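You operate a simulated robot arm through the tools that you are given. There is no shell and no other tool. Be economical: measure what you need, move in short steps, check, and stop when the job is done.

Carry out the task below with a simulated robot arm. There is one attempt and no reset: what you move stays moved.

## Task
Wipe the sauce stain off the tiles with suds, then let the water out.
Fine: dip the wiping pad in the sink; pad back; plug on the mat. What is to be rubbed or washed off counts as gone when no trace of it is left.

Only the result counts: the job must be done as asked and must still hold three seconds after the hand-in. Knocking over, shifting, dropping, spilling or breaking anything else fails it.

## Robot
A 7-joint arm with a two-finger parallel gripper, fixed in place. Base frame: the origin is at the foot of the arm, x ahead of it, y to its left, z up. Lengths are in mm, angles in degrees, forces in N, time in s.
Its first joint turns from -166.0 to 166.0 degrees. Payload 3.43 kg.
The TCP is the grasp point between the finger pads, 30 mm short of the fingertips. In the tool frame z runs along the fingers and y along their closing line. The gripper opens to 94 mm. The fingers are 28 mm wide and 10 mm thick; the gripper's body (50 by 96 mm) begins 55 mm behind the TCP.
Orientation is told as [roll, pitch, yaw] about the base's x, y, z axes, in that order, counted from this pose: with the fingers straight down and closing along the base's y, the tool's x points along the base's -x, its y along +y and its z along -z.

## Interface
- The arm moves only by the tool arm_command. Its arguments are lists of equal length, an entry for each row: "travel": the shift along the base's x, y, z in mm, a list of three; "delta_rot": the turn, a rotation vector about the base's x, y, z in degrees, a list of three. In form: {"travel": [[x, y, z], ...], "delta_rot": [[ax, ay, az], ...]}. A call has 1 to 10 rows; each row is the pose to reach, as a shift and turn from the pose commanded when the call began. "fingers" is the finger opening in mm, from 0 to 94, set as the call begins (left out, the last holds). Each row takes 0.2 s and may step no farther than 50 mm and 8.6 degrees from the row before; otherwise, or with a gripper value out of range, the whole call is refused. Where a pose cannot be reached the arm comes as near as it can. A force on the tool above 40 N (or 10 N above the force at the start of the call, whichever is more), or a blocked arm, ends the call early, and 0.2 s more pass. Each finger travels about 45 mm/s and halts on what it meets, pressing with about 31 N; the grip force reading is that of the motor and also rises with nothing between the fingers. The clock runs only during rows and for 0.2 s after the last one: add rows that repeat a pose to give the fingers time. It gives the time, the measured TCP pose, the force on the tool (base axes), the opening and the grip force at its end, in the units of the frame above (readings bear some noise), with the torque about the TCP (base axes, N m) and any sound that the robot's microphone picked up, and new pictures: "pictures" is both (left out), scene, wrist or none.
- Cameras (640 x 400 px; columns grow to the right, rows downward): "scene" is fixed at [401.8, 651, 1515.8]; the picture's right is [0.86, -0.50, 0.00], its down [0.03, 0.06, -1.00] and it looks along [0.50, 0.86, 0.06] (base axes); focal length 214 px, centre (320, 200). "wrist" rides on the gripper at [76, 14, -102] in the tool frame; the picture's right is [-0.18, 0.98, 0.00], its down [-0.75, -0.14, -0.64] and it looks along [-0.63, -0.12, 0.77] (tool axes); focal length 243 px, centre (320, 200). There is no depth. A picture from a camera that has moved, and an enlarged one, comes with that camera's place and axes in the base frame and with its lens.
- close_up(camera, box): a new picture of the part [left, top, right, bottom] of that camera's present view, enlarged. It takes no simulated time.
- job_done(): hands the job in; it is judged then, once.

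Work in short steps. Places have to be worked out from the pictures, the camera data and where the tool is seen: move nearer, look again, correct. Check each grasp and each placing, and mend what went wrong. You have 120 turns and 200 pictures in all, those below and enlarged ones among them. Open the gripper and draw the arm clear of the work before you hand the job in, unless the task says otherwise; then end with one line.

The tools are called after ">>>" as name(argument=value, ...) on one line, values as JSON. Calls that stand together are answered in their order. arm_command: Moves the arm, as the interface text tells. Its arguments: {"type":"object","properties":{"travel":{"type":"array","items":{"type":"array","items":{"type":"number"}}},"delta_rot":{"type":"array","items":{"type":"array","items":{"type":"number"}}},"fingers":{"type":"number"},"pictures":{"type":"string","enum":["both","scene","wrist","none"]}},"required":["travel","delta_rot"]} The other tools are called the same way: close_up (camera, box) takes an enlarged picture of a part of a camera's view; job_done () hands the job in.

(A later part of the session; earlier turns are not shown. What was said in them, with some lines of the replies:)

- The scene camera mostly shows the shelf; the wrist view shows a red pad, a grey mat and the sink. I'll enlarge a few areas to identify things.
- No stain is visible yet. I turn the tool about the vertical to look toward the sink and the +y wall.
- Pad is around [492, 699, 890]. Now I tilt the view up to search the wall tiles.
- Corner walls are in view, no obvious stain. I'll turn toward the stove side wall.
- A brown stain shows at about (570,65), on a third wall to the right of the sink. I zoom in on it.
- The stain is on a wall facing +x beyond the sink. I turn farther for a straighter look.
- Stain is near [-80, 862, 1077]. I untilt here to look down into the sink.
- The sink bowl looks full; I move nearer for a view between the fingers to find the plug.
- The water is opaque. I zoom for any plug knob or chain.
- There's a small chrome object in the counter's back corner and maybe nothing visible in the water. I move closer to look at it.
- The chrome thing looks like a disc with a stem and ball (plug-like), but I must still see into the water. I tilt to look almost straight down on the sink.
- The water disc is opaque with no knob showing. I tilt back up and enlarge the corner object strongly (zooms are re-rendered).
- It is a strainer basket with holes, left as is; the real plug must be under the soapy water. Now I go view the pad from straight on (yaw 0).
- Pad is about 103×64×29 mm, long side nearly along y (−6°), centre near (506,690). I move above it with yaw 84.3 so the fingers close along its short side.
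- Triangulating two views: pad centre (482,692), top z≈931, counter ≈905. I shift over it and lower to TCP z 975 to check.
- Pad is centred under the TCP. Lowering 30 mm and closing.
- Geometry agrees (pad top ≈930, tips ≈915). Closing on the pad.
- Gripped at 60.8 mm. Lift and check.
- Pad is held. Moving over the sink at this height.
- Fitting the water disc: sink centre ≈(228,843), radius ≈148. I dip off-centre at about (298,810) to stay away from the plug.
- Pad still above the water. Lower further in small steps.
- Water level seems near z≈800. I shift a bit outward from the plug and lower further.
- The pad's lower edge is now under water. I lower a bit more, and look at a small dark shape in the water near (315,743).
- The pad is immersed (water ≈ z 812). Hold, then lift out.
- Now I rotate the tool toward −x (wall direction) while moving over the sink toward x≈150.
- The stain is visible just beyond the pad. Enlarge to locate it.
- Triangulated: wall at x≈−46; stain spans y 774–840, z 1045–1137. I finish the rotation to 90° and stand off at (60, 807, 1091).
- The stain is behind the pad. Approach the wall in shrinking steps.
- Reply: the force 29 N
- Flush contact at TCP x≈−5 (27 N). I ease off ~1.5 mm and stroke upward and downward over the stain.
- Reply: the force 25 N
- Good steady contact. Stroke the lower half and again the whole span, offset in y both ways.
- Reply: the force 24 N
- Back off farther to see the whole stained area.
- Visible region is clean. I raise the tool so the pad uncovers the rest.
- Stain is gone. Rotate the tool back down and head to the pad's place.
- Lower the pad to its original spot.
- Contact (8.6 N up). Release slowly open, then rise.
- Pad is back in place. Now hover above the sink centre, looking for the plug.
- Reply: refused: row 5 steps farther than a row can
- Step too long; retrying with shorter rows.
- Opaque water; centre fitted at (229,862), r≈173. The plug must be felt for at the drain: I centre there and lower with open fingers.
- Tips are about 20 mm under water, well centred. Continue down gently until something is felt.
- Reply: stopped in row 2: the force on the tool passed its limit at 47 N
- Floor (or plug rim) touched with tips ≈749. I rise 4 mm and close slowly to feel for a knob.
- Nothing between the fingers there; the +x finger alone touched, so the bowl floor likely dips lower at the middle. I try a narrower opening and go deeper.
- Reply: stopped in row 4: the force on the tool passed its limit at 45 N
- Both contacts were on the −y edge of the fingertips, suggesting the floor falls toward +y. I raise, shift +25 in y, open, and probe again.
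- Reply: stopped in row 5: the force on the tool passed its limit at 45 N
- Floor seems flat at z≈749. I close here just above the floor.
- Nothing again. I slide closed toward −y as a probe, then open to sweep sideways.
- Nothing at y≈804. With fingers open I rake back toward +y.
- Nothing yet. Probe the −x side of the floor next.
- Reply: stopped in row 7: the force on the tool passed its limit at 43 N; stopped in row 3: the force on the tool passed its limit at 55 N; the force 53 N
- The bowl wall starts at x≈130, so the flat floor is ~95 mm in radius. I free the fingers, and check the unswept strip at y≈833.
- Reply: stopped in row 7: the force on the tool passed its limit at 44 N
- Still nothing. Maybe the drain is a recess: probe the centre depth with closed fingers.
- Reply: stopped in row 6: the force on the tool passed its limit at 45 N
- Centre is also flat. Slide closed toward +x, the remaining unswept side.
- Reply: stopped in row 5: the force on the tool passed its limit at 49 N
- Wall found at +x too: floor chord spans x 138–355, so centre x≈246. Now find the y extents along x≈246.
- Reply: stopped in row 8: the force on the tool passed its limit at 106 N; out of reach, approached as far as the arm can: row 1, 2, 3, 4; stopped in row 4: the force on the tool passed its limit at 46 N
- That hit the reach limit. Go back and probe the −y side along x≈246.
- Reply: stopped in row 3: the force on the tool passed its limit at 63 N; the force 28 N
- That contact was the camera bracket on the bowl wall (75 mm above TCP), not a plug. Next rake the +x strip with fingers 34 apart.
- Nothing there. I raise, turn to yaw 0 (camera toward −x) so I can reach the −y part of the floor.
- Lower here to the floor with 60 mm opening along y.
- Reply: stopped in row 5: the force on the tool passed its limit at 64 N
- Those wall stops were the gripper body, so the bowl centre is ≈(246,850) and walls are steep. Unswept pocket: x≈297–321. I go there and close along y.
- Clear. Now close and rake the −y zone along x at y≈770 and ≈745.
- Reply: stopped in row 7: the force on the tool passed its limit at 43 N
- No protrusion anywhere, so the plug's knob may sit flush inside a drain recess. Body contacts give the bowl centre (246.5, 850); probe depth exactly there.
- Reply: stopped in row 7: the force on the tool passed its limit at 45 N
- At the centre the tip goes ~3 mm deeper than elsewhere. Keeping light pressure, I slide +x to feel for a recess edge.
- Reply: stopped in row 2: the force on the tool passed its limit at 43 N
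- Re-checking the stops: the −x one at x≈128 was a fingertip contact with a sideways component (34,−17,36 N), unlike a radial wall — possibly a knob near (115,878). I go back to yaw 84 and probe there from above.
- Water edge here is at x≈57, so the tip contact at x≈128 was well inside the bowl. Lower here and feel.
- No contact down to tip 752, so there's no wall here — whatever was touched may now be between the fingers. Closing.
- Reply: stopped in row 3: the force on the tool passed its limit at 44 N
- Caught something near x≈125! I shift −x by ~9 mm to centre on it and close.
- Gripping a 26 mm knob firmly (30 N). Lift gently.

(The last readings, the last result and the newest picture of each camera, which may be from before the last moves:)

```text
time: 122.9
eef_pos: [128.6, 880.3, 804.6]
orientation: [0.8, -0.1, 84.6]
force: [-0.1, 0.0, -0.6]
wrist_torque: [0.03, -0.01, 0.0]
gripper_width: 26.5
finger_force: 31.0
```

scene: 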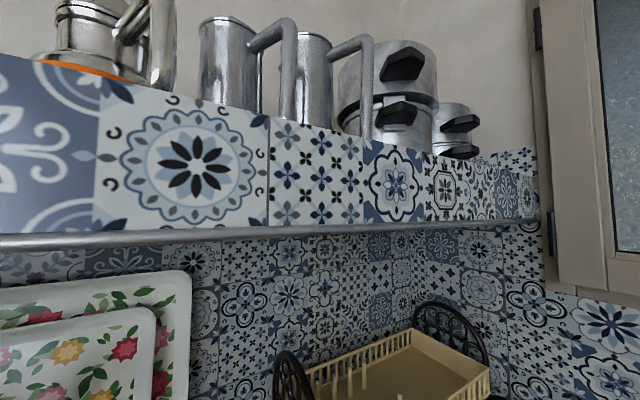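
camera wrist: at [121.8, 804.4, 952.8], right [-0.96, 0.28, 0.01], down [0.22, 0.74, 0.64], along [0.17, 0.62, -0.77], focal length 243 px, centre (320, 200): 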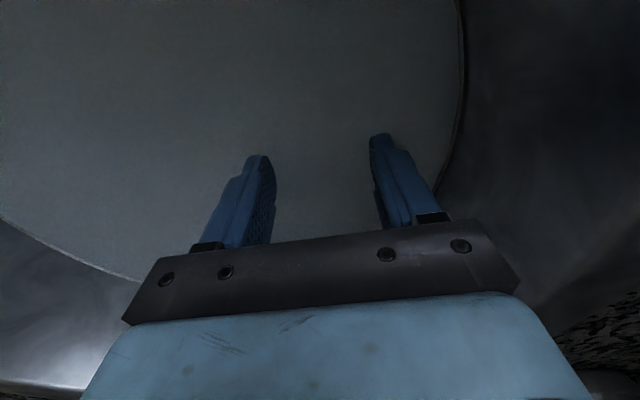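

Still held and rising freely. Continue up out of the water.

>>> arm_command(travel=[[5, -2, 25], [10, -5, 55], [15, -8, 95], [20, -10, 135], [25, -12, 175], [25, -12, 215]], delta_rot=[[0, 0, 0], [0, 0, 0], [0, 0, 0], [0, 0, 0], [0, 0, 0], [0, 0, 0]], pictures="wrist")

>>> close_up(camera="wrist", box=[220, 60, 420, 260])

```text
time: 124.3
eef_pos: [153.9, 865.5, 1022.0]
orientation: [0.7, 0.0, 84.5]
force: [-0.1, 0.6, -0.6]
wrist_torque: [0.0, -0.01, -0.01]
gripper_width: 26.4
finger_force: 31.2
camera wrist: at [133.5, 792.6, 1125.0], right [-0.96, 0.28, 0.01], down [0.22, 0.73, 0.64], along [0.17, 0.62, -0.77], focal length 243 px, centre (320, 200)
```

wrist: 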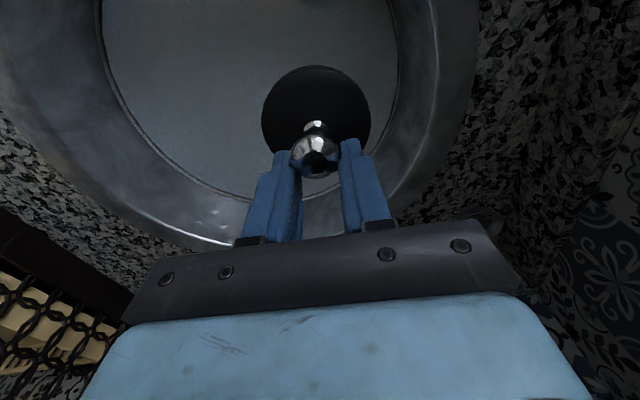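

```text
2.00 times, centred on (320, 160) of wrist
camera zoom: at [133.5, 792.6, 1125.0], right [-0.96, 0.28, 0.01], down [0.22, 0.73, 0.64], along [0.17, 0.62, -0.77], focal length 485 px, centre (320, 280)
```

zoom: 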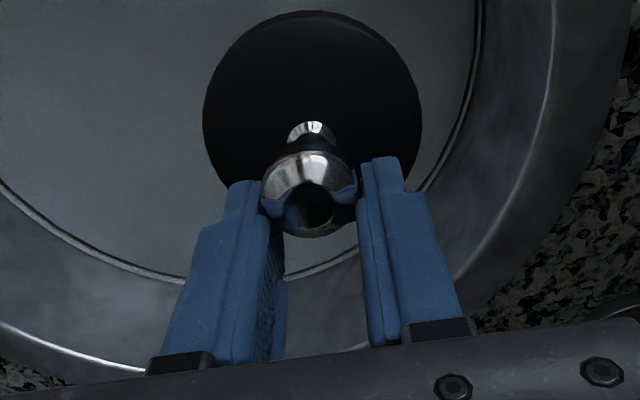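

The plug (black disc, ball knob) is held. Let it drip a moment, rise, and carry it along toward the mat.

>>> arm_command(travel=[[0, 0, 20], [0, 0, 20], [0, 0, 20], [0, 0, 60], [40, -20, 60], [80, -40, 60], [120, -60, 60], [160, -80, 60], [200, -100, 60], [240, -120, 60]], delta_rot=[[-0.1, -0.7, 0], [-0.1, -0.7, 0], [-0.1, -0.7, 0], [-0.1, -0.7, 0], [-0.1, -0.7, 0], [-0.1, -0.7, 0], [-0.1, -0.7, 0], [-0.1, -0.7, 0], [-0.1, -0.7, 0], [-0.1, -0.7, 0]], pictures="wrist")

```text
time: 126.5
eef_pos: [394.3, 748.7, 1081.7]
orientation: [0.1, -0.1, 84.6]
force: [-0.5, 0.9, -0.2]
wrist_torque: [-0.01, -0.06, -0.02]
gripper_width: 26.2
finger_force: 31.5
camera wrist: at [372.6, 674.4, 1184.5], right [-0.96, 0.28, 0.0], down [0.21, 0.74, 0.64], along [0.18, 0.62, -0.77], focal length 243 px, centre (320, 200)
```

wrist: 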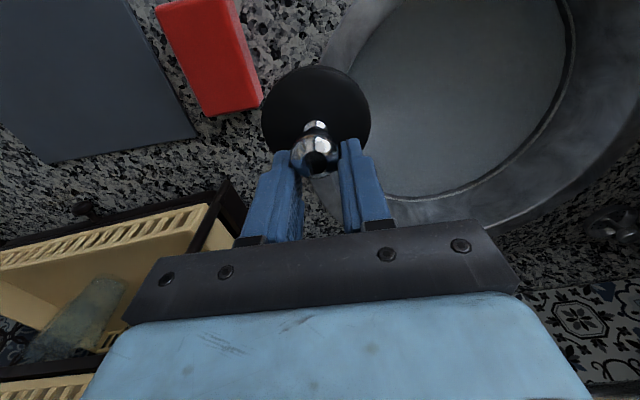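

Continue toward the mat, keeping clear of the rack by moving −y first.

>>> arm_command(travel=[[20, -40, 0], [50, -75, 0], [90, -100, 0], [135, -110, 0], [180, -110, 0], [215, -110, 0], [225, -110, 0]], delta_rot=[[0, 0, 0], [0, 0, 0], [0, 0, 0], [0, 0, 0], [0, 0, 0], [0, 0, 0], [0, 0, 0]], pictures="wrist")

```text
time: 128.1
eef_pos: [618.3, 637.2, 1079.2]
orientation: [0.1, -0.1, 84.6]
force: [-0.3, -0.2, 0.1]
wrist_torque: [0.02, -0.04, 0.03]
gripper_width: 26.6
finger_force: 30.7
camera wrist: at [597.2, 563.1, 1182.5], right [-0.96, 0.28, 0.0], down [0.21, 0.74, 0.64], along [0.18, 0.62, -0.77], focal length 243 px, centre (320, 200)
```

wrist: 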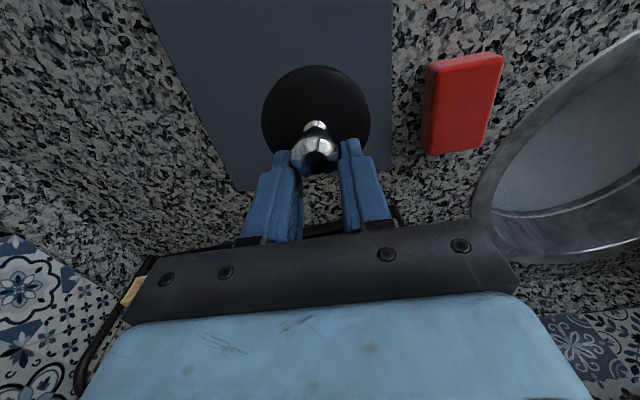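

The mat lies beneath (x≈545–760, y<750). Shift +15 in x and descend, slowly near the end.

>>> arm_command(travel=[[15, 0, -30], [15, 0, -60], [15, 0, -80], [15, 0, -90], [15, 0, -90]], delta_rot=[[0, 0, 0], [0, 0, 0], [0, 0, 0], [0, 0, 0], [0, 0, 0]], pictures="wrist")

```text
time: 129.3
eef_pos: [632.0, 638.4, 989.7]
orientation: [0.1, -0.1, 84.5]
force: [0.8, 1.6, -1.5]
wrist_torque: [0.04, -0.03, 0.03]
gripper_width: 26.1
finger_force: 31.2
camera wrist: at [610.7, 562.7, 1092.5], right [-0.96, 0.28, 0.0], down [0.21, 0.74, 0.64], along [0.18, 0.62, -0.77], focal length 243 px, centre (320, 200)
```

wrist: 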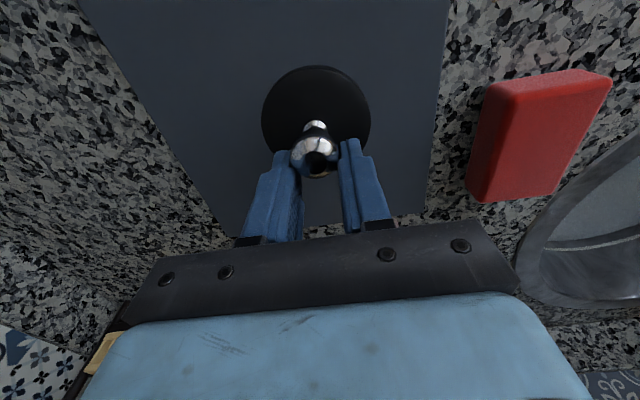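

Well over the mat. Descend in 4 mm steps until contact.

>>> arm_command(travel=[[0, 0, -5], [0, 0, -10], [0, 0, -14], [0, 0, -18]], delta_rot=[[0, 0, 0], [0, 0, 0], [0, 0, 0], [0, 0, 0]], pictures="none")

>>> arm_command(travel=[[0, 0, -4], [0, 0, -8]], delta_rot=[[0, 0, 0], [0, 0, 0]], pictures="none")

```text
time: 130.3
eef_pos: [633.4, 637.2, 972.1]
orientation: [0.1, 0.0, 84.5]
force: [-0.4, 0.0, -0.8]
wrist_torque: [-0.02, 0.01, -0.01]
gripper_width: 26.4
finger_force: 30.4
```

```text
time: 130.9
eef_pos: [633.6, 637.1, 964.1]
orientation: [0.2, -0.1, 84.4]
force: [0.4, 0.4, -0.2]
wrist_torque: [0.01, 0.01, 0.0]
gripper_width: 26.0
finger_force: 31.3
```

>>> arm_command(travel=[[0, 0, -3], [0, 0, -6]], delta_rot=[[0, 0, 0], [0, 0, 0]], pictures="none")

>>> close_up(camera="wrist", box=[220, 40, 420, 240])

```text
time: 131.5
eef_pos: [632.5, 637.8, 958.1]
orientation: [0.2, 0.0, 84.5]
force: [0.6, 0.0, -0.9]
wrist_torque: [0.02, 0.0, -0.04]
gripper_width: 25.8
finger_force: 31.4
```

```text
2.00 times, centred on (320, 140) of wrist
camera zoom: at [611.6, 563.1, 1060.5], right [-0.96, 0.28, 0.0], down [0.21, 0.74, 0.64], along [0.18, 0.62, -0.77], focal length 485 px, centre (320, 320)
```

zoom: 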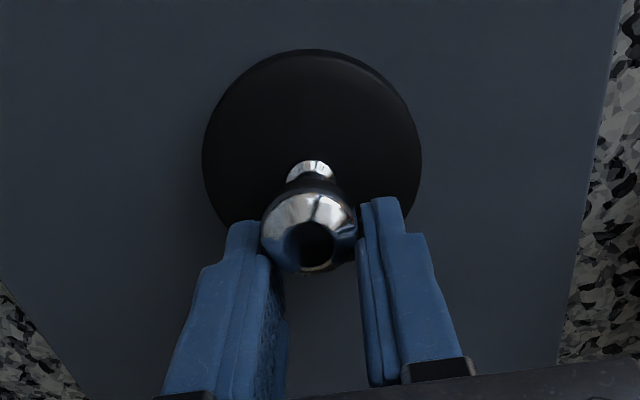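

Not yet touching; keep lowering.

>>> arm_command(travel=[[0, 0, -3], [0, 0, -6]], delta_rot=[[0, 0, 0], [0, 0, 0]], pictures="none")

>>> arm_command(travel=[[0, 0, -2], [0, 0, -4]], delta_rot=[[0, 0, 0], [0, 0, 0]], pictures="none")

```text
time: 132.1
eef_pos: [633.9, 638.9, 956.5]
orientation: [-0.1, -0.4, 84.4]
force: [-1.3, -0.6, 36.3]
wrist_torque: [-0.83, 0.11, -0.08]
gripper_width: 25.6
finger_force: 31.4
```

```text
time: 132.5
eef_pos: [633.2, 639.6, 954.7]
orientation: [-0.1, -0.5, 84.6]
force: [-1.9, -0.2, 5.6]
wrist_torque: [-0.13, 0.0, -0.04]
gripper_width: 26.0
finger_force: 31.2
stopped in row 2: the force on the tool passed its limit at 48 N (the readings are from after the stop); the commanded pose is now the measured one
```

Seated on the mat (contact). Release, then rise.

>>> arm_command(travel=[[0, 0, 0.5], [0, 0, 0.5], [0, 0, 0.5], [0, 0, 0.5]], delta_rot=[[0, 0, 0], [0, 0, 0], [0, 0, 0], [0, 0, 0]], fingers=60, pictures="none")

>>> arm_command(travel=[[0, 0, 15], [0, 0, 40], [0, 0, 80], [-10, -10, 120], [-20, -20, 160]], delta_rot=[[0, 0, 0], [0, 0, 0], [0, 0, 0], [0, 0, 0], [0, 0, 0]], pictures="wrist")

```text
time: 133.5
eef_pos: [634.3, 638.9, 954.4]
orientation: [-0.1, -0.5, 84.6]
force: [-0.7, -0.6, 0.4]
wrist_torque: [-0.05, 0.0, 0.04]
gripper_width: 60.0
finger_force: 0.2
```

```text
time: 134.7
eef_pos: [614.1, 617.9, 1114.5]
orientation: [-0.1, -0.5, 84.6]
force: [0.3, -0.4, -0.1]
wrist_torque: [-0.01, 0.03, -0.02]
gripper_width: 60.1
finger_force: 0.0
camera wrist: at [592.5, 543.5, 1215.7], right [-0.96, 0.28, 0.0], down [0.21, 0.73, 0.65], along [0.18, 0.62, -0.76], focal length 243 px, centre (320, 200)
```

wrist: 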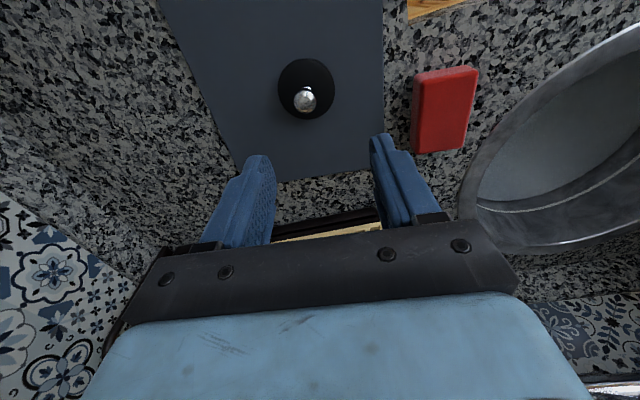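

Plug stands on the mat. Retreat up and back, then check the sink and tiles.

>>> arm_command(travel=[[-30, -10, 30], [-65, -20, 60], [-100, -30, 90], [-138, -40, 120], [-176, -50, 145], [-215, -60, 165], [-255, -70, 185], [-290, -75, 200], [-314, -80, 210]], delta_rot=[[0, 0, 5], [0, 0, 11], [0, 0, 17], [0, 0, 23], [0, 0, 29], [0, 0, 35], [0, 0, 41], [0, 0, 47], [0, 0, 53]], fingers=94, pictures="wrist")

>>> close_up(camera="wrist", box=[120, 30, 440, 230])

```text
time: 136.7
eef_pos: [300.2, 542.0, 1321.9]
orientation: [-0.1, -0.5, 137.6]
force: [0.0, -0.4, -0.2]
wrist_torque: [-0.02, 0.01, -0.04]
gripper_width: 94.0
finger_force: 0.0
camera wrist: at [347.1, 479.8, 1425.1], right [-0.8, -0.6, 0.0], down [-0.46, 0.61, 0.65], along [-0.39, 0.52, -0.76], focal length 243 px, centre (320, 200)
```

wrist: 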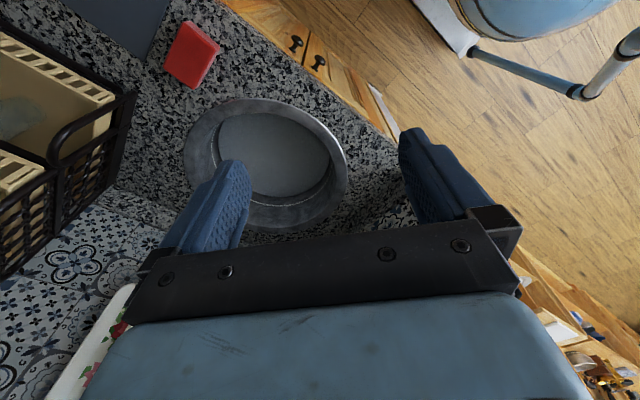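

```text
2.00 times, centred on (280, 130) of wrist
camera zoom: at [347.1, 479.8, 1425.1], right [-0.8, -0.6, 0.0], down [-0.46, 0.61, 0.65], along [-0.39, 0.52, -0.76], focal length 485 px, centre (400, 340)
```

zoom: 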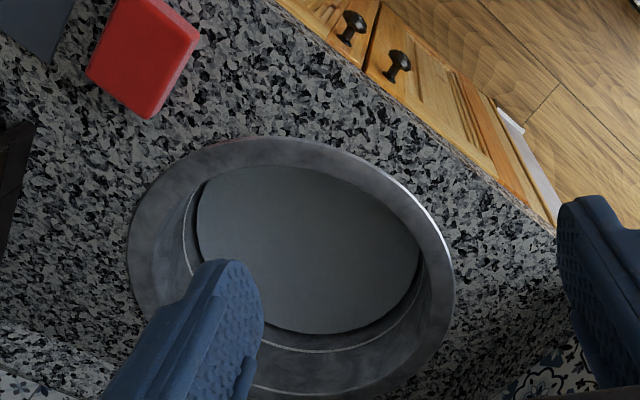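

The water is visibly dropping. While it drains, tilt up to check the tiles.

>>> arm_command(travel=[[0, -10, 5], [0, -20, 10], [0, -30, 15], [0, -40, 20], [0, -50, 30], [0, -50, 30], [0, -50, 30], [0, -50, 30], [0, -50, 30], [0, -50, 30]], delta_rot=[[6.4, 4.8, 0], [12.8, 9.6, 0], [19.2, 14.4, 0], [25.6, 19.2, 0], [32, 24, 0], [32, 24, 0], [32, 24, 0], [32, 24, 0], [32, 24, 0], [32, 24, 0]], pictures="wrist")

>>> close_up(camera="wrist", box=[260, 60, 420, 180])

```text
time: 138.9
eef_pos: [299.7, 492.0, 1354.5]
orientation: [-9.1, -39.6, 140.8]
force: [-0.4, 0.1, -0.9]
wrist_torque: [0.0, 0.0, 0.0]
gripper_width: 94.2
finger_force: 0.1
camera wrist: at [374.9, 390.0, 1382.3], right [-0.8, -0.6, 0.0], down [-0.1, 0.13, 0.99], along [-0.59, 0.79, -0.17], focal length 243 px, centre (320, 200)
```

wrist: 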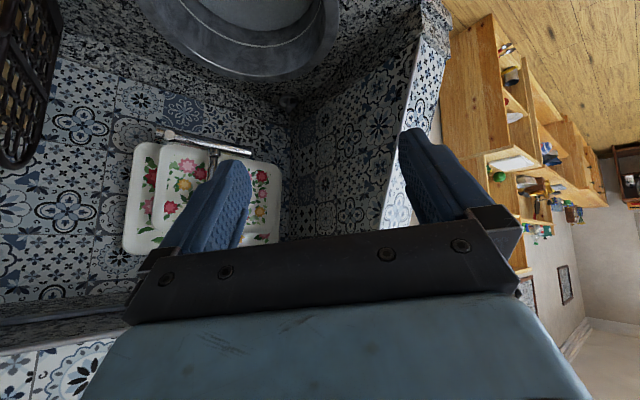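

```text
3.33 times, centred on (340, 120) of wrist
camera zoom: at [374.9, 390.0, 1382.3], right [-0.8, -0.6, 0.0], down [-0.1, 0.13, 0.99], along [-0.59, 0.79, -0.17], focal length 809 px, centre (253, 467)
```

zoom: 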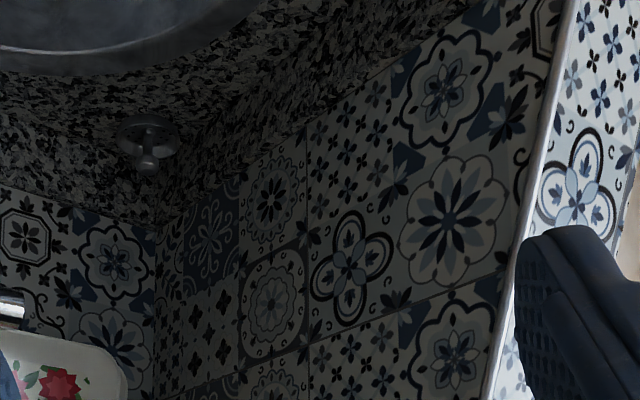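

The tiles are clean. I untilt and wait for the sink to empty.

>>> arm_command(travel=[[0, 0, 0], [0, 0, 0], [0, 0, 0], [0, 0, 0], [0, 0, 0], [0, 0, 0], [0, 0, 0], [0, 0, 0], [0, 0, 0], [0, 0, 0]], delta_rot=[[-6.4, -4.8, 0], [-12.8, -9.6, 0], [-19.2, -14.4, 0], [-25.6, -19.2, 0], [-32, -24, 0], [-32, -24, 0], [-32, -24, 0], [-32, -24, 0], [-32, -24, 0], [-32, -24, 0]], pictures="none")

>>> arm_command(travel=[[0, 0, 0], [0, 0, 0], [0, 0, 0], [0, 0, 0], [0, 0, 0], [0, 0, 0], [0, 0, 0], [0, 0, 0], [0, 0, 0], [0, 0, 0]], delta_rot=[[0, 0, 0], [0, 0, 0], [0, 0, 0], [0, 0, 0], [0, 0, 0], [0, 0, 0], [0, 0, 0], [0, 0, 0], [0, 0, 0], [0, 0, 0]], pictures="none")

>>> arm_command(travel=[[0, 0, 0], [0, 0, 0], [0, 0, 0], [0, 0, 0], [0, 0, 0], [0, 0, 0], [0, 0, 0], [0, 0, 0], [0, 0, 0], [0, 0, 0]], delta_rot=[[0, 0, 0], [0, 0, 0], [0, 0, 0], [0, 0, 0], [0, 0, 0], [0, 0, 0], [0, 0, 0], [0, 0, 0], [0, 0, 0], [0, 0, 0]], pictures="wrist")

>>> close_up(camera="wrist", box=[100, 0, 420, 230])

```text
time: 141.1
eef_pos: [299.7, 489.4, 1353.8]
orientation: [0.0, -0.5, 137.5]
force: [0.4, -0.2, 0.6]
wrist_torque: [0.01, 0.01, 0.01]
gripper_width: 94.1
finger_force: 0.0
```

```text
time: 143.3
eef_pos: [300.9, 489.3, 1354.3]
orientation: [-0.1, -0.5, 137.6]
force: [0.1, 0.7, -0.8]
wrist_torque: [0.01, 0.01, 0.0]
gripper_width: 94.0
finger_force: 0.0
```

```text
time: 145.5
eef_pos: [301.4, 489.5, 1354.5]
orientation: [-0.1, -0.5, 137.7]
force: [0.1, 0.4, -0.8]
wrist_torque: [-0.02, -0.01, 0.01]
gripper_width: 94.0
finger_force: 0.0
camera wrist: at [347.2, 426.9, 1457.0], right [-0.8, -0.6, 0.0], down [-0.46, 0.61, 0.65], along [-0.39, 0.52, -0.76], focal length 243 px, centre (320, 200)
```

wrist: 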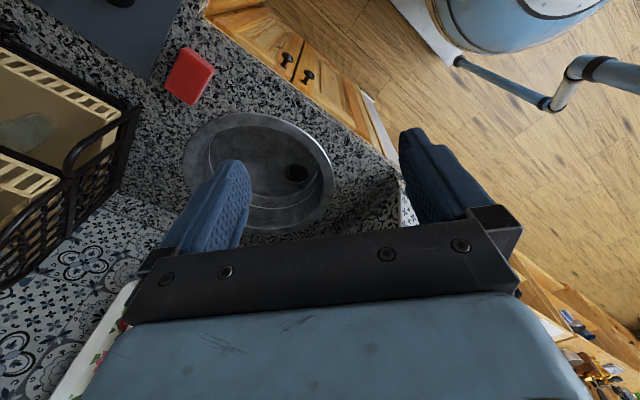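

```text
1.74 times, centred on (260, 115) of wrist
camera zoom: at [347.2, 426.9, 1457.0], right [-0.8, -0.6, 0.0], down [-0.46, 0.61, 0.65], along [-0.39, 0.52, -0.76], focal length 422 px, centre (424, 348)
```

zoom: 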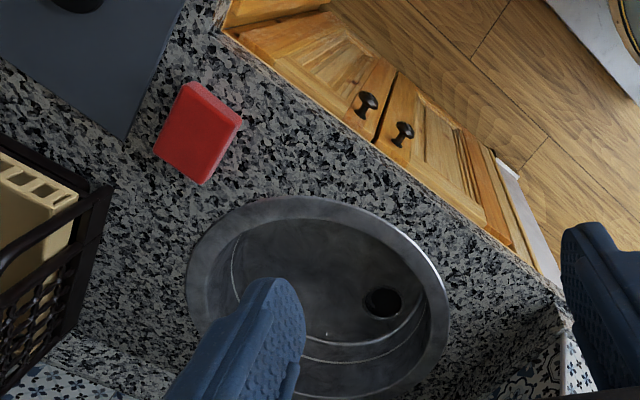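

The sink is empty with its drain open, the plug is on the mat, the pad is back, and the tiles are clean. The gripper is open and the arm is clear, so I'm handing in.

>>> job_done()

```text
The job is handed in.
```

I wiped the sauce stain off the tiles with the suds-dipped pad and put the pad back. I then pulled the plug and left it on the mat, and the last picture shows the sink empty.
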